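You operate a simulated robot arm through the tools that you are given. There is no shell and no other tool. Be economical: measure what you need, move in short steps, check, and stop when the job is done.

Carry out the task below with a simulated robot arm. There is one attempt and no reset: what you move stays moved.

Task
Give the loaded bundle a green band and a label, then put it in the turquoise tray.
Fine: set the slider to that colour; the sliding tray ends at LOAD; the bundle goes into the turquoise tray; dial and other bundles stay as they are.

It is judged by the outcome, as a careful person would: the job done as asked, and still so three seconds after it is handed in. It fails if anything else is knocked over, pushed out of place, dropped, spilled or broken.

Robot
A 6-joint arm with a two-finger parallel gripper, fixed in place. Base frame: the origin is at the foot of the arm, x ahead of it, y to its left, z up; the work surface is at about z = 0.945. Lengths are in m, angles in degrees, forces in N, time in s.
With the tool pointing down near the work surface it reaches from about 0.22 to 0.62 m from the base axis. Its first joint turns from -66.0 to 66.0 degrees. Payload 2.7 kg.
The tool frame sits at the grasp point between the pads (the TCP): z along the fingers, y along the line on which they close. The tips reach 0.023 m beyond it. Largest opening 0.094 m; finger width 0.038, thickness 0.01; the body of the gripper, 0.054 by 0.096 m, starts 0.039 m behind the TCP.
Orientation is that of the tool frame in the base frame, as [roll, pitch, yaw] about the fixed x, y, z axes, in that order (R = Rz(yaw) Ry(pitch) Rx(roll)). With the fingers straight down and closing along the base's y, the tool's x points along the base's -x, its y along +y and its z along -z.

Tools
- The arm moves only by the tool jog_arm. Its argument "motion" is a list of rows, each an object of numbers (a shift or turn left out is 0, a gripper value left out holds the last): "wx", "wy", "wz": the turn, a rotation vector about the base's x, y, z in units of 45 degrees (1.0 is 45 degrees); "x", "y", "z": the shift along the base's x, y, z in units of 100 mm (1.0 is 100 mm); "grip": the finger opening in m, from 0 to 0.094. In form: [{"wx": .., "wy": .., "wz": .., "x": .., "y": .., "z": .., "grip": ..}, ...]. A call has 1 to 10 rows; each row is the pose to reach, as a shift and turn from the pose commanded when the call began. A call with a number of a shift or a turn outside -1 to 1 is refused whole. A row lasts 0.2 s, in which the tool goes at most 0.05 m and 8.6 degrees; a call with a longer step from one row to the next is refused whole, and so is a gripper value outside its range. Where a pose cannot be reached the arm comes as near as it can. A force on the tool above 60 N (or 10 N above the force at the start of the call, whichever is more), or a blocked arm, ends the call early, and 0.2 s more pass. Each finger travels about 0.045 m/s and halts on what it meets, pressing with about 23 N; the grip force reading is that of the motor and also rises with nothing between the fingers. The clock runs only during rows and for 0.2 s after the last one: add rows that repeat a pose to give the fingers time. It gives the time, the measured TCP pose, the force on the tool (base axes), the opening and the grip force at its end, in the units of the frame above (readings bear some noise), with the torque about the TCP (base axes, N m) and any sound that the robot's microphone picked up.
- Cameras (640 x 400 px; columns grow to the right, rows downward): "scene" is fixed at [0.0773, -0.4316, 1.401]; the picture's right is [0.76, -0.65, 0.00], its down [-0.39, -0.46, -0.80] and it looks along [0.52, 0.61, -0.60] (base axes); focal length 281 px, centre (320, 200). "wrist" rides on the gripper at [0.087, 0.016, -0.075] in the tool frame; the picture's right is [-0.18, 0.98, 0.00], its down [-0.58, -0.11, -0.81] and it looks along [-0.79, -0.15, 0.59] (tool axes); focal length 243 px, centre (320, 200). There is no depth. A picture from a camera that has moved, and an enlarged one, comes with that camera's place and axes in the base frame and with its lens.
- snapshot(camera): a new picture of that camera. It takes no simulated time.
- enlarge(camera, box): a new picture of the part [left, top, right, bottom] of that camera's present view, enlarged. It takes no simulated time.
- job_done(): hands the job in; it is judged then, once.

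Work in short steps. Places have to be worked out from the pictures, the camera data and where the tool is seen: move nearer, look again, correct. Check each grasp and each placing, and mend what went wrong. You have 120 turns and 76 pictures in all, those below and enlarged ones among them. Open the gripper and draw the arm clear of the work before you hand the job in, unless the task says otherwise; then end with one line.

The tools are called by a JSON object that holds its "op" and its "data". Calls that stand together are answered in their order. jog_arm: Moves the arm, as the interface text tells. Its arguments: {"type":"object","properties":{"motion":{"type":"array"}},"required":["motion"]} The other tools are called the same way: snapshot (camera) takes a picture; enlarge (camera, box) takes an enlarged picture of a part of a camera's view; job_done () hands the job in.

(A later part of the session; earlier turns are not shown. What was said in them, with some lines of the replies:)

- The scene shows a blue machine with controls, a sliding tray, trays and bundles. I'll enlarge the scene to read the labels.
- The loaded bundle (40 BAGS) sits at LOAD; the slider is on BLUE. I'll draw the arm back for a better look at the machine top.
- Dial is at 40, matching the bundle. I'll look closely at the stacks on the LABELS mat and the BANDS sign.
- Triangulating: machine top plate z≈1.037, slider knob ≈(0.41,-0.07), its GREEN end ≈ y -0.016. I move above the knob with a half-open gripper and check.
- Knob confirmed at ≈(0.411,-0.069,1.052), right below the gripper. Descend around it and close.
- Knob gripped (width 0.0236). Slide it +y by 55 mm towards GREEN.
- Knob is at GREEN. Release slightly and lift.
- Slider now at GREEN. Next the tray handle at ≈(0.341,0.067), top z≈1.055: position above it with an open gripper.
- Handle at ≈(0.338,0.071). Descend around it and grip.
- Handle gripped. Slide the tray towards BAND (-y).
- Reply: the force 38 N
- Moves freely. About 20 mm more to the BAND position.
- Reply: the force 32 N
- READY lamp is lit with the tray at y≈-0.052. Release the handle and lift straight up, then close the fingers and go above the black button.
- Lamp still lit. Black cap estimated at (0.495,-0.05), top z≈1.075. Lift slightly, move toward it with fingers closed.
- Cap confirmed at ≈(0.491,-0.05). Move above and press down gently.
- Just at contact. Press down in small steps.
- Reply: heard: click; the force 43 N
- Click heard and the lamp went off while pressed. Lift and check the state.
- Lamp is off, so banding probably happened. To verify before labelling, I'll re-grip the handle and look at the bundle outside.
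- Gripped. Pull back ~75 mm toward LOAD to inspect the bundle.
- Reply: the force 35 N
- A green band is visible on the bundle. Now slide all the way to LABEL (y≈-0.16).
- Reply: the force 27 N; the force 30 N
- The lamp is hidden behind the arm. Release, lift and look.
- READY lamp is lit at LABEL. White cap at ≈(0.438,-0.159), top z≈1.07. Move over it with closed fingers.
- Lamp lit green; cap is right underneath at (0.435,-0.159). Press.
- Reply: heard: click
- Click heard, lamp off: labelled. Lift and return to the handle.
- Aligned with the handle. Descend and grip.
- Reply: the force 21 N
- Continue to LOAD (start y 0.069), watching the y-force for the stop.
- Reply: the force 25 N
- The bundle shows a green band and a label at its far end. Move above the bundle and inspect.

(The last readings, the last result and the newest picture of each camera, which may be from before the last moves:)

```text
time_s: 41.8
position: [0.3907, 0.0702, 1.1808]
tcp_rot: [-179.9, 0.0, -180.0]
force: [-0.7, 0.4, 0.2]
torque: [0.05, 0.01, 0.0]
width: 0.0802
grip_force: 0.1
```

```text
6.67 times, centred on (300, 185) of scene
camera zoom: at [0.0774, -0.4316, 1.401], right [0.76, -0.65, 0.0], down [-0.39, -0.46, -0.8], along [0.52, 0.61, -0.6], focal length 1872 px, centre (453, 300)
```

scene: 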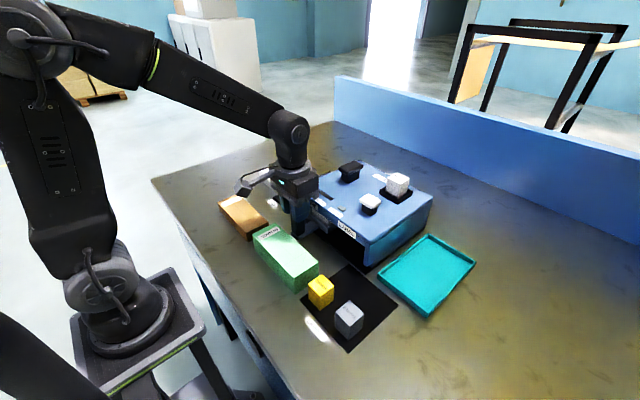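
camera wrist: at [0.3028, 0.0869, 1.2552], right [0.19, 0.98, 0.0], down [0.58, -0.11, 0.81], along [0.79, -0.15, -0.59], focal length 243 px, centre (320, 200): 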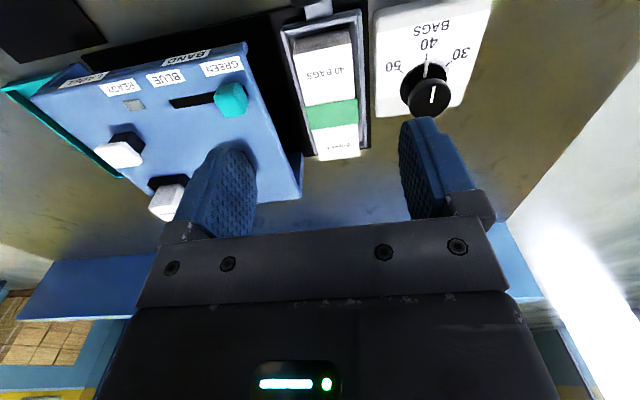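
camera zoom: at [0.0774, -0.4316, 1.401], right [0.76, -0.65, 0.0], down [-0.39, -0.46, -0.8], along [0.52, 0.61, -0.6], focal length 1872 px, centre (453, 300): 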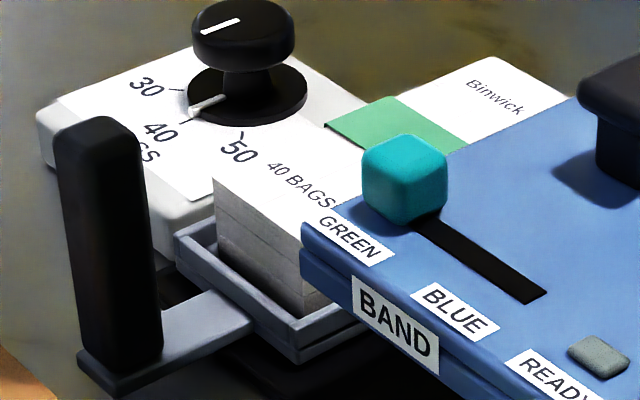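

Label and green band are both on. Bundle ≈ x 0.405–0.554, y 0.040–0.098, top z≈0.995. I move over its centre with a 0.072 opening.

{"op": "jog_arm", "data": {"motion": [{"x": 0.4, "grip": 0.072}, {"x": 0.85, "z": -0.2}, {"x": 0.87, "z": -0.6}, {"x": 0.87, "z": -0.9}, {"x": 0.87, "z": -0.9}]}}

{"op": "snapshot", "data": {"camera": "wrist"}}

{"op": "enlarge", "data": {"camera": "scene", "box": [240, 100, 400, 220]}}

```text
time_s: 43.0
position: [0.479, 0.069, 1.0925]
tcp_rot: [-179.9, -0.1, 179.9]
force: [0.3, -0.5, 0.5]
torque: [0.02, 0.0, 0.02]
width: 0.072
grip_force: 0.1
```

```text
31 pictures are left
camera wrist: at [0.3925, 0.0854, 1.1663], right [0.19, 0.98, 0.0], down [0.58, -0.11, 0.81], along [0.79, -0.15, -0.59], focal length 243 px, centre (320, 200)
```

wrist: 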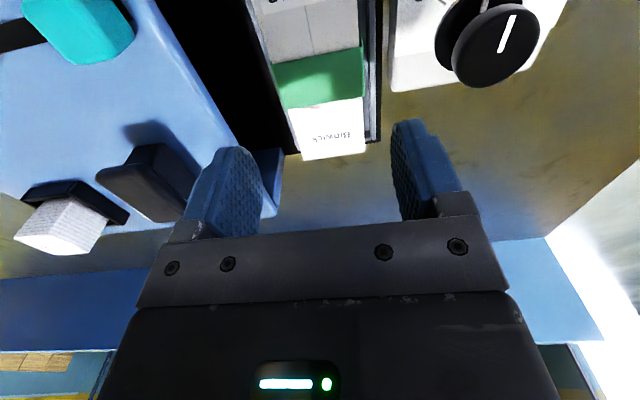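

```text
3.33 times, centred on (320, 160) of scene
camera zoom: at [0.0773, -0.4316, 1.401], right [0.76, -0.65, 0.0], down [-0.39, -0.46, -0.8], along [0.52, 0.61, -0.6], focal length 936 px, centre (320, 333)
```

zoom: 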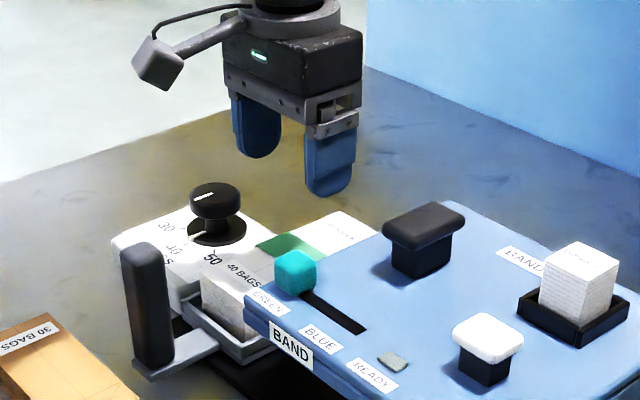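

Centre confirmed (y≈0.067, x≈0.48). Descend to z≈0.998 around the bundle.

{"op": "jog_arm", "data": {"motion": [{"y": -0.015, "z": -0.3}, {"y": -0.015, "z": -0.55}, {"y": -0.015, "z": -0.75}, {"y": -0.015, "z": -0.88}, {"y": -0.015, "z": -0.94}, {"y": -0.015, "z": -0.94}]}}

{"op": "enlarge", "data": {"camera": "scene", "box": [240, 110, 400, 230]}}

{"op": "snapshot", "data": {"camera": "wrist"}}

```text
time_s: 44.4
position: [0.4792, 0.0695, 1.0009]
tcp_rot: [-180.0, 0.0, 179.8]
force: [-0.2, 0.0, -0.2]
torque: [-0.04, -0.01, -0.01]
width: 0.0721
grip_force: 0.0
```

```text
3.33 times, centred on (320, 170) of scene
camera zoom: at [0.0773, -0.4316, 1.401], right [0.76, -0.65, 0.0], down [-0.39, -0.46, -0.8], along [0.52, 0.61, -0.6], focal length 936 px, centre (320, 300)
```

zoom: 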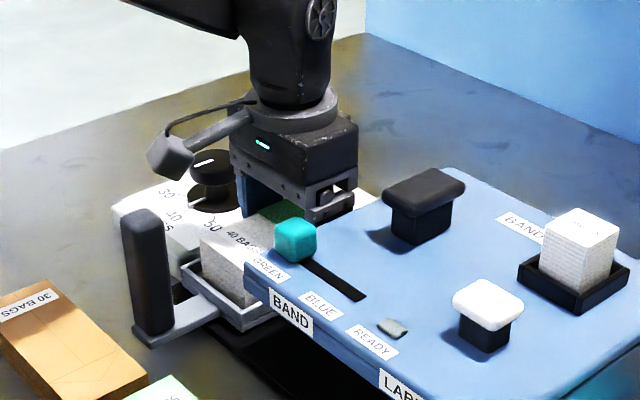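

```text
28 pictures are left
camera wrist: at [0.3913, 0.0852, 1.0739], right [0.19, 0.98, 0.0], down [0.58, -0.11, 0.81], along [0.79, -0.15, -0.59], focal length 243 px, centre (320, 200)
```

wrist: 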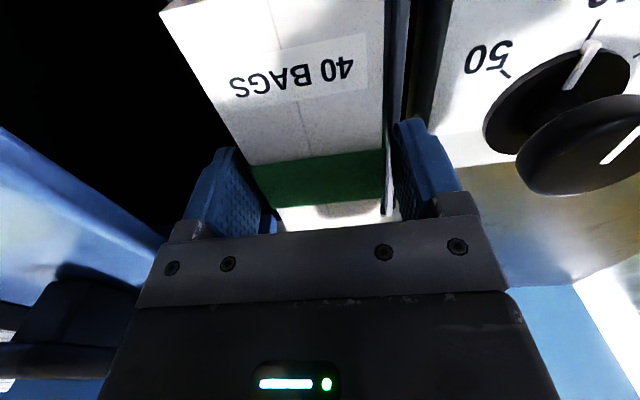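

Fingers straddle the bundle with no contact. Lower 3 mm and close.

{"op": "jog_arm", "data": {"motion": [{"z": -0.03}, {"z": -0.03, "grip": 0.04}, {"z": -0.03, "grip": 0.04}, {"z": -0.03, "grip": 0.04}, {"z": -0.03, "grip": 0.04}]}}

{"op": "jog_arm", "data": {"motion": [{"z": 0.1}, {"z": 0.2}, {"z": 0.35}, {"z": 0.5}, {"z": 0.5}]}}

{"op": "enlarge", "data": {"camera": "scene", "box": [240, 100, 400, 220]}}

{"op": "snapshot", "data": {"camera": "wrist"}}

```text
time_s: 45.6
position: [0.4802, 0.0681, 0.9962]
tcp_rot: [-179.9, 0.0, 179.9]
force: [0.3, 0.2, 0.4]
torque: [0.01, -0.11, 0.02]
width: 0.0598
grip_force: 23.0
```

```text
time_s: 46.8
position: [0.4778, 0.0693, 1.0447]
tcp_rot: [-179.9, 0.0, 179.9]
force: [0.3, 0.2, -1.7]
torque: [-0.01, 0.01, 0.04]
width: 0.0597
grip_force: 22.6
```

```text
3.33 times, centred on (320, 160) of scene
camera zoom: at [0.0774, -0.4316, 1.401], right [0.76, -0.65, 0.0], down [-0.39, -0.46, -0.8], along [0.52, 0.61, -0.6], focal length 936 px, centre (320, 333)
```

zoom: 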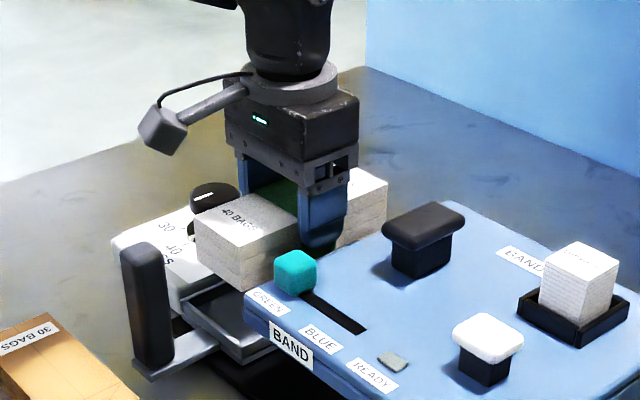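

```text
26 pictures are left
camera wrist: at [0.3912, 0.0859, 1.1199], right [0.19, 0.98, 0.0], down [0.58, -0.11, 0.81], along [0.79, -0.15, -0.59], focal length 243 px, centre (320, 200)
```

wrist: 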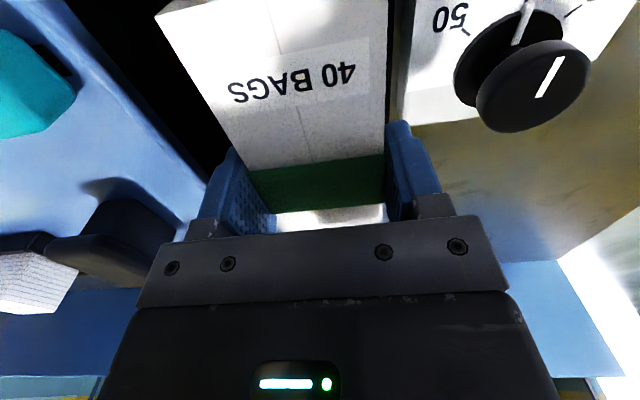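

Bundle is lifted level. Raise straight up to ≈1.20, then carry across in -y high above the machine.

{"op": "jog_arm", "data": {"motion": [{"z": 0.25}, {"z": 0.5}, {"z": 0.75}, {"z": 1.0}, {"z": 1.0}]}}

{"op": "jog_arm", "data": {"motion": [{"z": 0.3}, {"z": 0.6}, {"z": 0.6, "y": -0.2}, {"z": 0.6, "y": -0.4}, {"z": 0.6, "y": -0.6}, {"z": 0.6, "y": -0.8}, {"z": 0.6, "y": -1.0}]}}

{"op": "jog_arm", "data": {"motion": [{"y": -0.2}, {"y": -0.4}, {"y": -0.6}, {"y": -0.8}, {"y": -1.0}]}}

{"op": "jog_arm", "data": {"motion": [{"y": -0.2}, {"y": -0.4}, {"y": -0.6}, {"y": -0.8}, {"y": -1.0}, {"y": -1.0}]}}

{"op": "snapshot", "data": {"camera": "scene"}}

{"op": "snapshot", "data": {"camera": "wrist"}}

```text
time_s: 48.0
position: [0.4773, 0.0694, 1.1464]
tcp_rot: [-179.9, -0.1, 179.9]
force: [-0.8, -0.3, -0.7]
torque: [0.0, -0.01, 0.03]
width: 0.0597
grip_force: 23.2
```

```text
time_s: 49.6
position: [0.4776, -0.0317, 1.2058]
tcp_rot: [-179.9, 0.2, 180.0]
force: [-0.7, -1.1, -1.1]
torque: [0.0, 0.02, 0.0]
width: 0.06
grip_force: 22.5
```

```text
time_s: 50.8
position: [0.4781, -0.1324, 1.2063]
tcp_rot: [-179.9, 0.0, 179.9]
force: [-0.3, 0.7, -2.1]
torque: [0.02, 0.01, -0.03]
width: 0.0597
grip_force: 23.0
```

```text
time_s: 52.2
position: [0.4794, -0.2304, 1.2053]
tcp_rot: [-179.9, 0.0, 180.0]
force: [-0.1, 0.6, -2.1]
torque: [0.0, -0.01, 0.0]
width: 0.0597
grip_force: 22.7
```

```text
25 pictures are left
```

scene: 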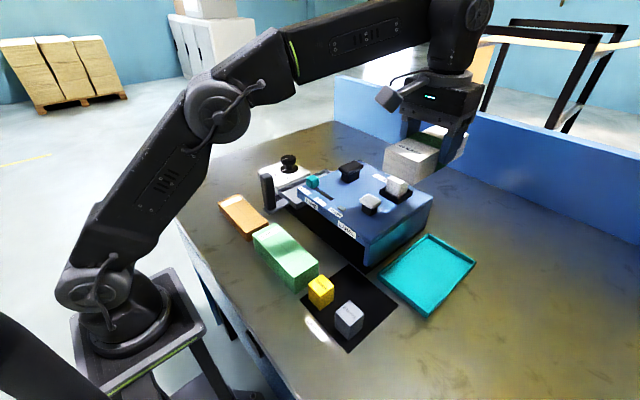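

```text
24 pictures are left
camera wrist: at [0.3923, -0.2145, 1.2792], right [0.19, 0.98, 0.0], down [0.58, -0.11, 0.81], along [0.79, -0.15, -0.59], focal length 243 px, centre (320, 200)
```

wrist: 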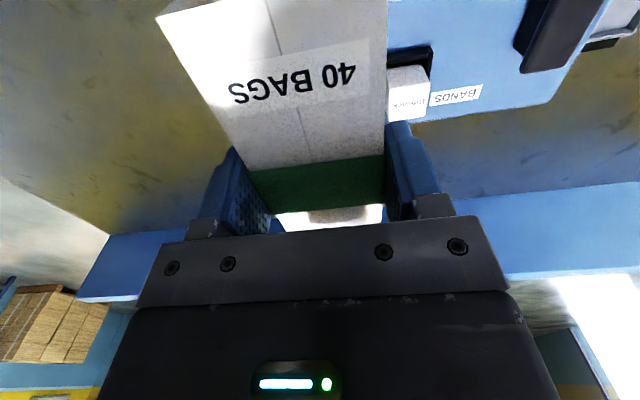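

Tray centre estimated (0.475,-0.294), ~0.17×0.11 rim. Position above it and lower partway, then check alignment.

{"op": "jog_arm", "data": {"motion": [{"x": -0.04, "y": -0.2}, {"x": -0.04, "y": -0.45}, {"x": -0.04, "y": -0.635}, {"x": -0.04, "y": -0.635, "z": -0.3}, {"x": -0.04, "y": -0.635, "z": -0.6}, {"x": -0.04, "y": -0.635, "z": -0.9}, {"x": -0.04, "y": -0.635, "z": -1.0}]}}

{"op": "jog_arm", "data": {"motion": [{"z": -0.2}, {"z": -0.4}, {"z": -0.5}, {"z": -0.5}]}}

{"op": "enlarge", "data": {"camera": "scene", "box": [350, 170, 510, 330]}}

{"op": "snapshot", "data": {"camera": "wrist"}}

```text
time_s: 53.8
position: [0.4729, -0.2965, 1.1034]
tcp_rot: [-179.9, 0.2, 179.9]
force: [-0.3, 0.4, -1.5]
torque: [0.0, -0.02, -0.02]
width: 0.0597
grip_force: 23.1
out of reach, approached as far as the arm can: row 3
```

```text
time_s: 54.8
position: [0.4728, -0.2978, 1.0566]
tcp_rot: [-179.9, -0.1, 179.9]
force: [0.3, 0.4, -0.6]
torque: [-0.01, -0.02, 0.02]
width: 0.0595
grip_force: 22.9
```

```text
2.50 times, centred on (430, 250) of scene
camera zoom: at [0.0774, -0.4316, 1.401], right [0.76, -0.65, 0.0], down [-0.39, -0.46, -0.8], along [0.52, 0.61, -0.6], focal length 702 px, centre (45, 75)
```

zoom: 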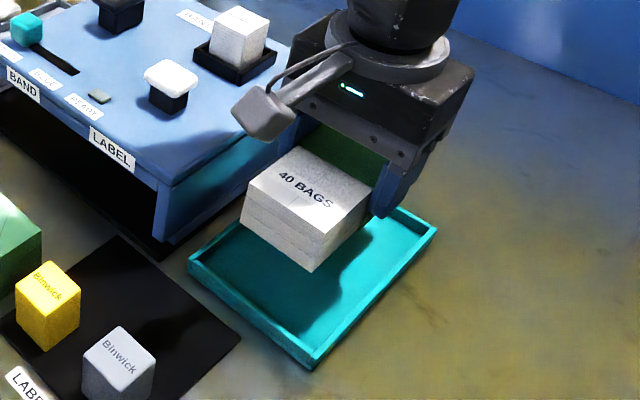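

```text
22 pictures are left
camera wrist: at [0.3852, -0.281, 1.1299], right [0.19, 0.98, 0.0], down [0.58, -0.11, 0.81], along [0.79, -0.15, -0.59], focal length 243 px, centre (320, 200)
```

wrist: 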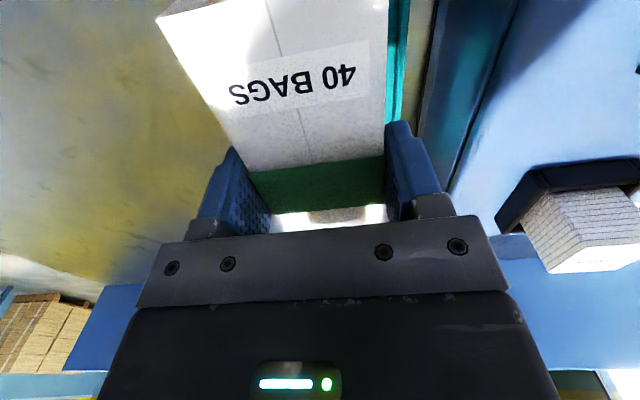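

Alignment good; shift slightly (+3 mm x, +4 mm y) and lower to just above the tray floor.

{"op": "jog_arm", "data": {"motion": [{"x": 0.03, "y": 0.04}, {"x": 0.03, "y": 0.04, "z": -0.2}, {"x": 0.03, "y": 0.04, "z": -0.4}, {"x": 0.03, "y": 0.04, "z": -0.5}, {"x": 0.03, "y": 0.04, "z": -0.5}]}}

{"op": "enlarge", "data": {"camera": "scene", "box": [360, 200, 500, 330]}}

{"op": "snapshot", "data": {"camera": "wrist"}}

```text
time_s: 56.0
position: [0.4757, -0.2917, 1.0074]
tcp_rot: [-179.9, 0.0, 180.0]
force: [-0.6, 0.1, -1.8]
torque: [-0.02, 0.01, -0.04]
width: 0.0594
grip_force: 23.0
```

```text
3.08 times, centred on (430, 265) of scene
camera zoom: at [0.0774, -0.4316, 1.401], right [0.76, -0.65, 0.0], down [-0.39, -0.46, -0.8], along [0.52, 0.61, -0.6], focal length 864 px, centre (-18, 0)
```

zoom: 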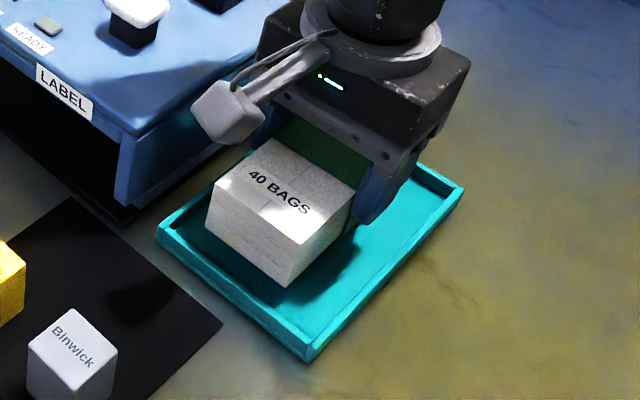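

```text
20 pictures are left
camera wrist: at [0.3886, -0.2759, 1.0812], right [0.19, 0.98, 0.0], down [0.58, -0.11, 0.81], along [0.79, -0.15, -0.59], focal length 243 px, centre (320, 200)
```

wrist: 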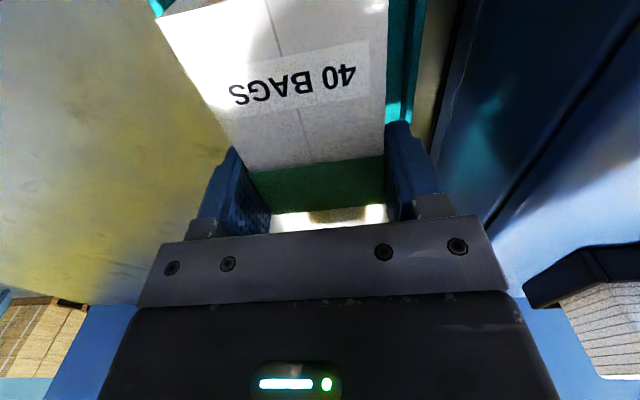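

Centred in the tray. Lower slowly until contact.

{"op": "jog_arm", "data": {"motion": [{"z": -0.08}, {"z": -0.12}, {"z": -0.15}, {"z": -0.17}, {"z": -0.17}]}}

{"op": "enlarge", "data": {"camera": "scene", "box": [360, 200, 500, 330]}}

```text
time_s: 57.2
position: [0.4754, -0.2904, 0.9889]
tcp_rot: [-179.9, -0.1, 179.8]
force: [-0.3, -0.2, -2.0]
torque: [-0.04, 0.0, 0.01]
width: 0.0596
grip_force: 23.0
```

```text
3.08 times, centred on (430, 265) of scene
camera zoom: at [0.0774, -0.4316, 1.401], right [0.76, -0.65, 0.0], down [-0.39, -0.46, -0.8], along [0.52, 0.61, -0.6], focal length 864 px, centre (-18, 0)
```

zoom: 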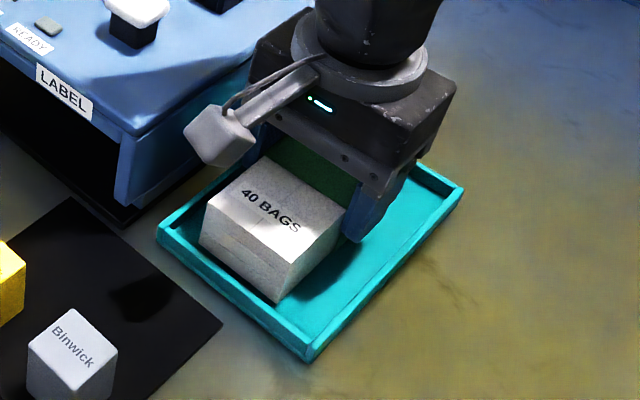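

Still a few mm above floor. Continue down in fine steps.

{"op": "jog_arm", "data": {"motion": [{"z": -0.03}, {"z": -0.05}, {"z": -0.07}, {"z": -0.07}]}}

{"op": "enlarge", "data": {"camera": "scene", "box": [360, 200, 500, 330]}}

```text
time_s: 58.2
position: [0.4764, -0.2906, 0.9838]
tcp_rot: [-179.8, 0.2, 179.9]
force: [0.6, 3.8, 12.6]
torque: [0.37, 0.57, -0.14]
width: 0.0598
grip_force: 22.9
```

```text
3.08 times, centred on (430, 265) of scene
camera zoom: at [0.0772, -0.4314, 1.4011], right [0.76, -0.65, 0.0], down [-0.39, -0.46, -0.8], along [0.52, 0.61, -0.6], focal length 864 px, centre (-18, 0)
```

zoom: 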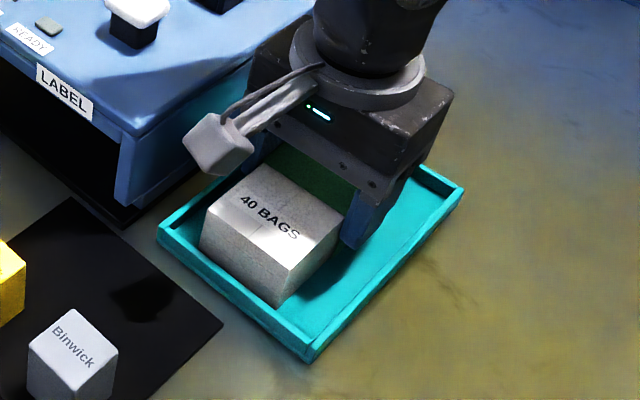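

Contact with the floor (12.6 N). Open to 0.07 and lift away.

{"op": "jog_arm", "data": {"motion": [{"z": 0.04, "grip": 0.07}, {"z": 0.04, "grip": 0.07}, {"z": 0.04, "grip": 0.07}, {"z": 0.3}, {"z": 0.6}, {"z": 0.9}, {"z": 1.0}, {"z": 1.0}]}}

{"op": "jog_arm", "data": {"motion": [{"z": 0.4}, {"z": 0.8, "x": -0.2}, {"z": 0.9, "x": -0.5}, {"z": 0.9, "x": -0.9}]}}

{"op": "snapshot", "data": {"camera": "wrist"}}

{"op": "snapshot", "data": {"camera": "scene"}}

{"op": "enlarge", "data": {"camera": "scene", "box": [360, 200, 500, 330]}}

{"op": "enlarge", "data": {"camera": "scene", "box": [240, 140, 400, 260]}}

```text
time_s: 60.0
position: [0.4795, -0.2913, 1.0822]
tcp_rot: [-180.0, 0.0, 179.9]
force: [-0.8, 0.3, -0.3]
torque: [-0.05, -0.01, 0.0]
width: 0.07
grip_force: 0.0
```

```text
time_s: 61.0
position: [0.3838, -0.2902, 1.172]
tcp_rot: [-179.9, 0.0, 179.8]
force: [-0.8, 0.1, 0.7]
torque: [0.01, 0.0, 0.0]
width: 0.0701
grip_force: 0.1
```

```text
17 pictures are left
camera wrist: at [0.2958, -0.275, 1.2464], right [0.19, 0.98, 0.0], down [0.58, -0.11, 0.81], along [0.79, -0.15, -0.59], focal length 243 px, centre (320, 200)
```

wrist: 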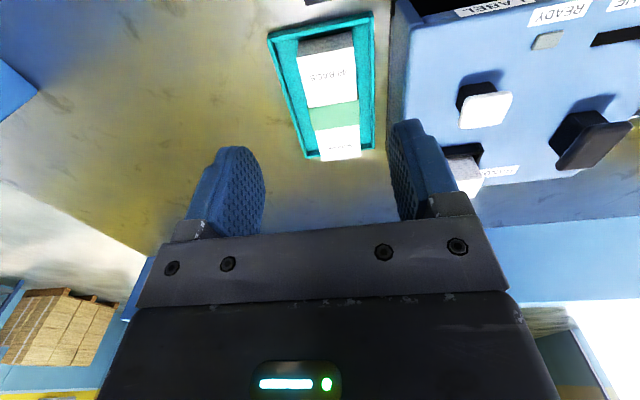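

```text
16 pictures are left
```

scene: 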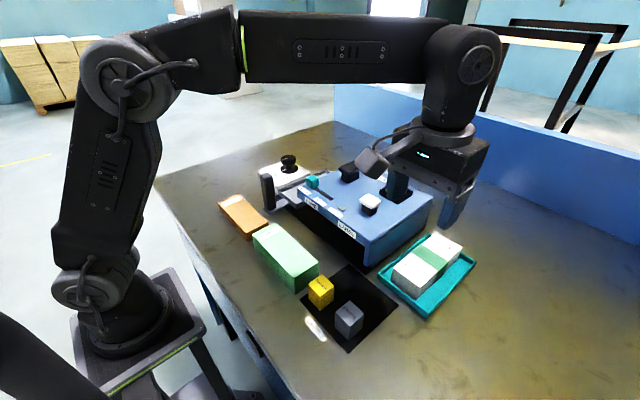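

```text
3.08 times, centred on (430, 265) of scene
camera zoom: at [0.0774, -0.4316, 1.401], right [0.76, -0.65, 0.0], down [-0.39, -0.46, -0.8], along [0.52, 0.61, -0.6], focal length 864 px, centre (-18, 0)
```

zoom: 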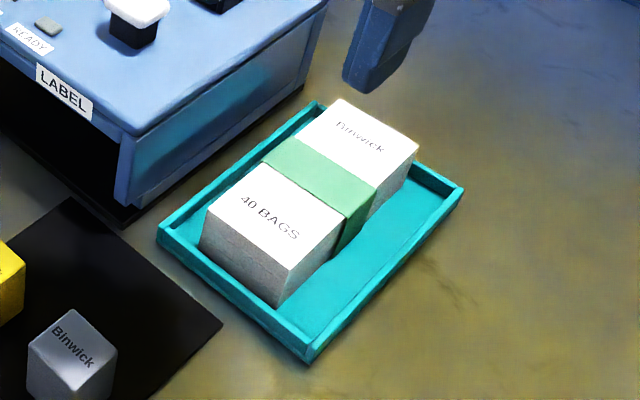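

```text
3.33 times, centred on (320, 200) of scene
camera zoom: at [0.0774, -0.4316, 1.401], right [0.76, -0.65, 0.0], down [-0.39, -0.46, -0.8], along [0.52, 0.61, -0.6], focal length 936 px, centre (320, 200)
```

zoom: 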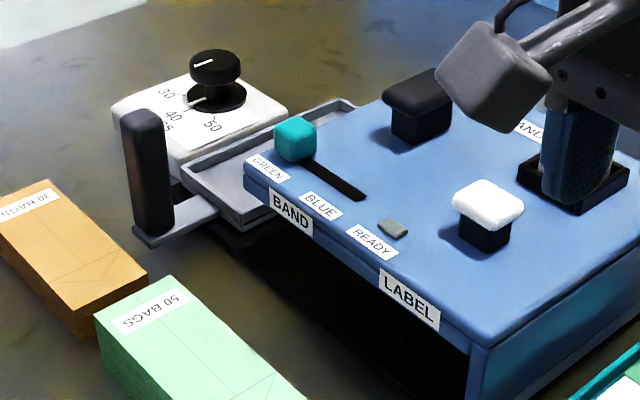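

The bundle sits in the tray. Check closely whether it lies flat inside the walls, and the LOAD end of the slider.

{"op": "enlarge", "data": {"camera": "wrist", "box": [250, 0, 400, 170]}}

{"op": "enlarge", "data": {"camera": "scene", "box": [380, 220, 480, 310]}}

```text
2.35 times, centred on (325, 85) of wrist
camera zoom: at [0.2958, -0.275, 1.2464], right [0.19, 0.98, 0.0], down [0.58, -0.11, 0.81], along [0.79, -0.15, -0.59], focal length 571 px, centre (308, 471)
```

zoom: 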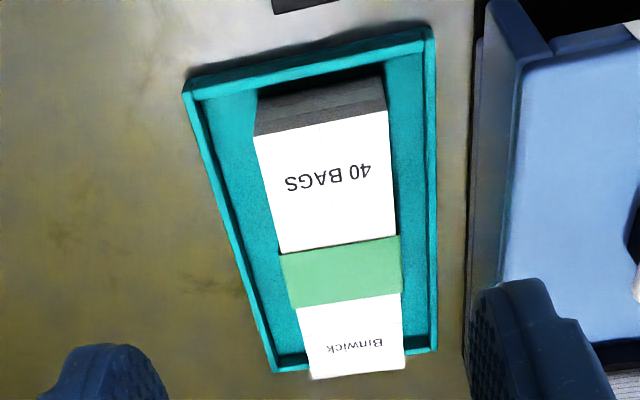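

```text
4.44 times, centred on (430, 265) of scene
camera zoom: at [0.0774, -0.4316, 1.401], right [0.76, -0.65, 0.0], down [-0.39, -0.46, -0.8], along [0.52, 0.61, -0.6], focal length 1248 px, centre (-169, -89)
```

zoom: 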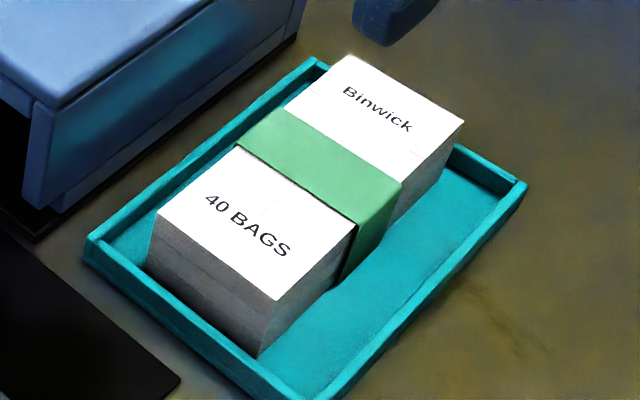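

The bundle lies flat inside the tray (front and back tops both ≈0.985). Draw the arm up and away, then take a final check.

{"op": "jog_arm", "data": {"motion": [{"z": 0.3}, {"z": 0.6, "x": -0.2}, {"z": 0.8, "x": -0.5}, {"z": 0.8, "x": -0.8}, {"z": 0.8, "x": -0.8}, {"z": 0.8, "x": -0.8}]}}

{"op": "snapshot", "data": {"camera": "scene"}}

{"op": "enlarge", "data": {"camera": "scene", "box": [210, 140, 490, 360]}}

```text
time_s: 62.4
position: [0.3066, -0.2919, 1.2515]
tcp_rot: [-179.9, 0.0, 179.9]
force: [1.1, 0.4, -0.2]
torque: [-0.02, 0.01, -0.01]
width: 0.0701
grip_force: 0.1
```

```text
11 pictures are left
```

scene: 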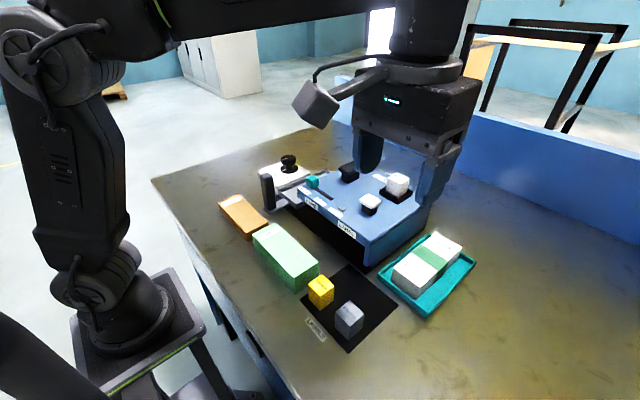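

```text
1.82 times, centred on (350, 250) of scene
camera zoom: at [0.0773, -0.4316, 1.401], right [0.76, -0.65, 0.0], down [-0.39, -0.46, -0.8], along [0.52, 0.61, -0.6], focal length 510 px, centre (266, 109)
```

zoom: 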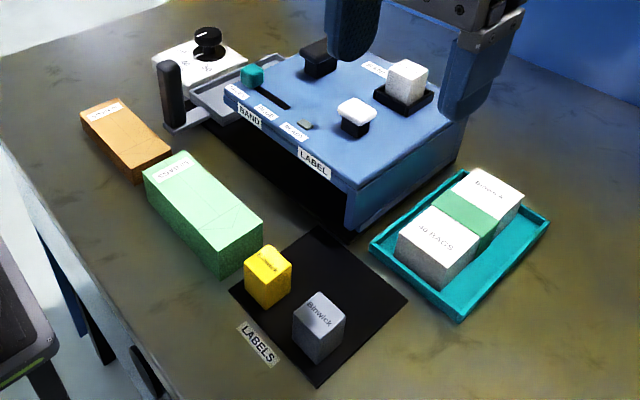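

Everything is in place: slider on GREEN, sliding tray at LOAD, bundle banded and labelled in the turquoise tray, everything else undisturbed, arm clear. Handing in.

{"op": "job_done", "data": {}}

```text
The job is handed in.
```

The 40-bag bundle has its green band and a label and is lying flat in the turquoise tray; the slider is on GREEN, the sliding tray is back at LOAD, and the dial and other bundles were left as they were.
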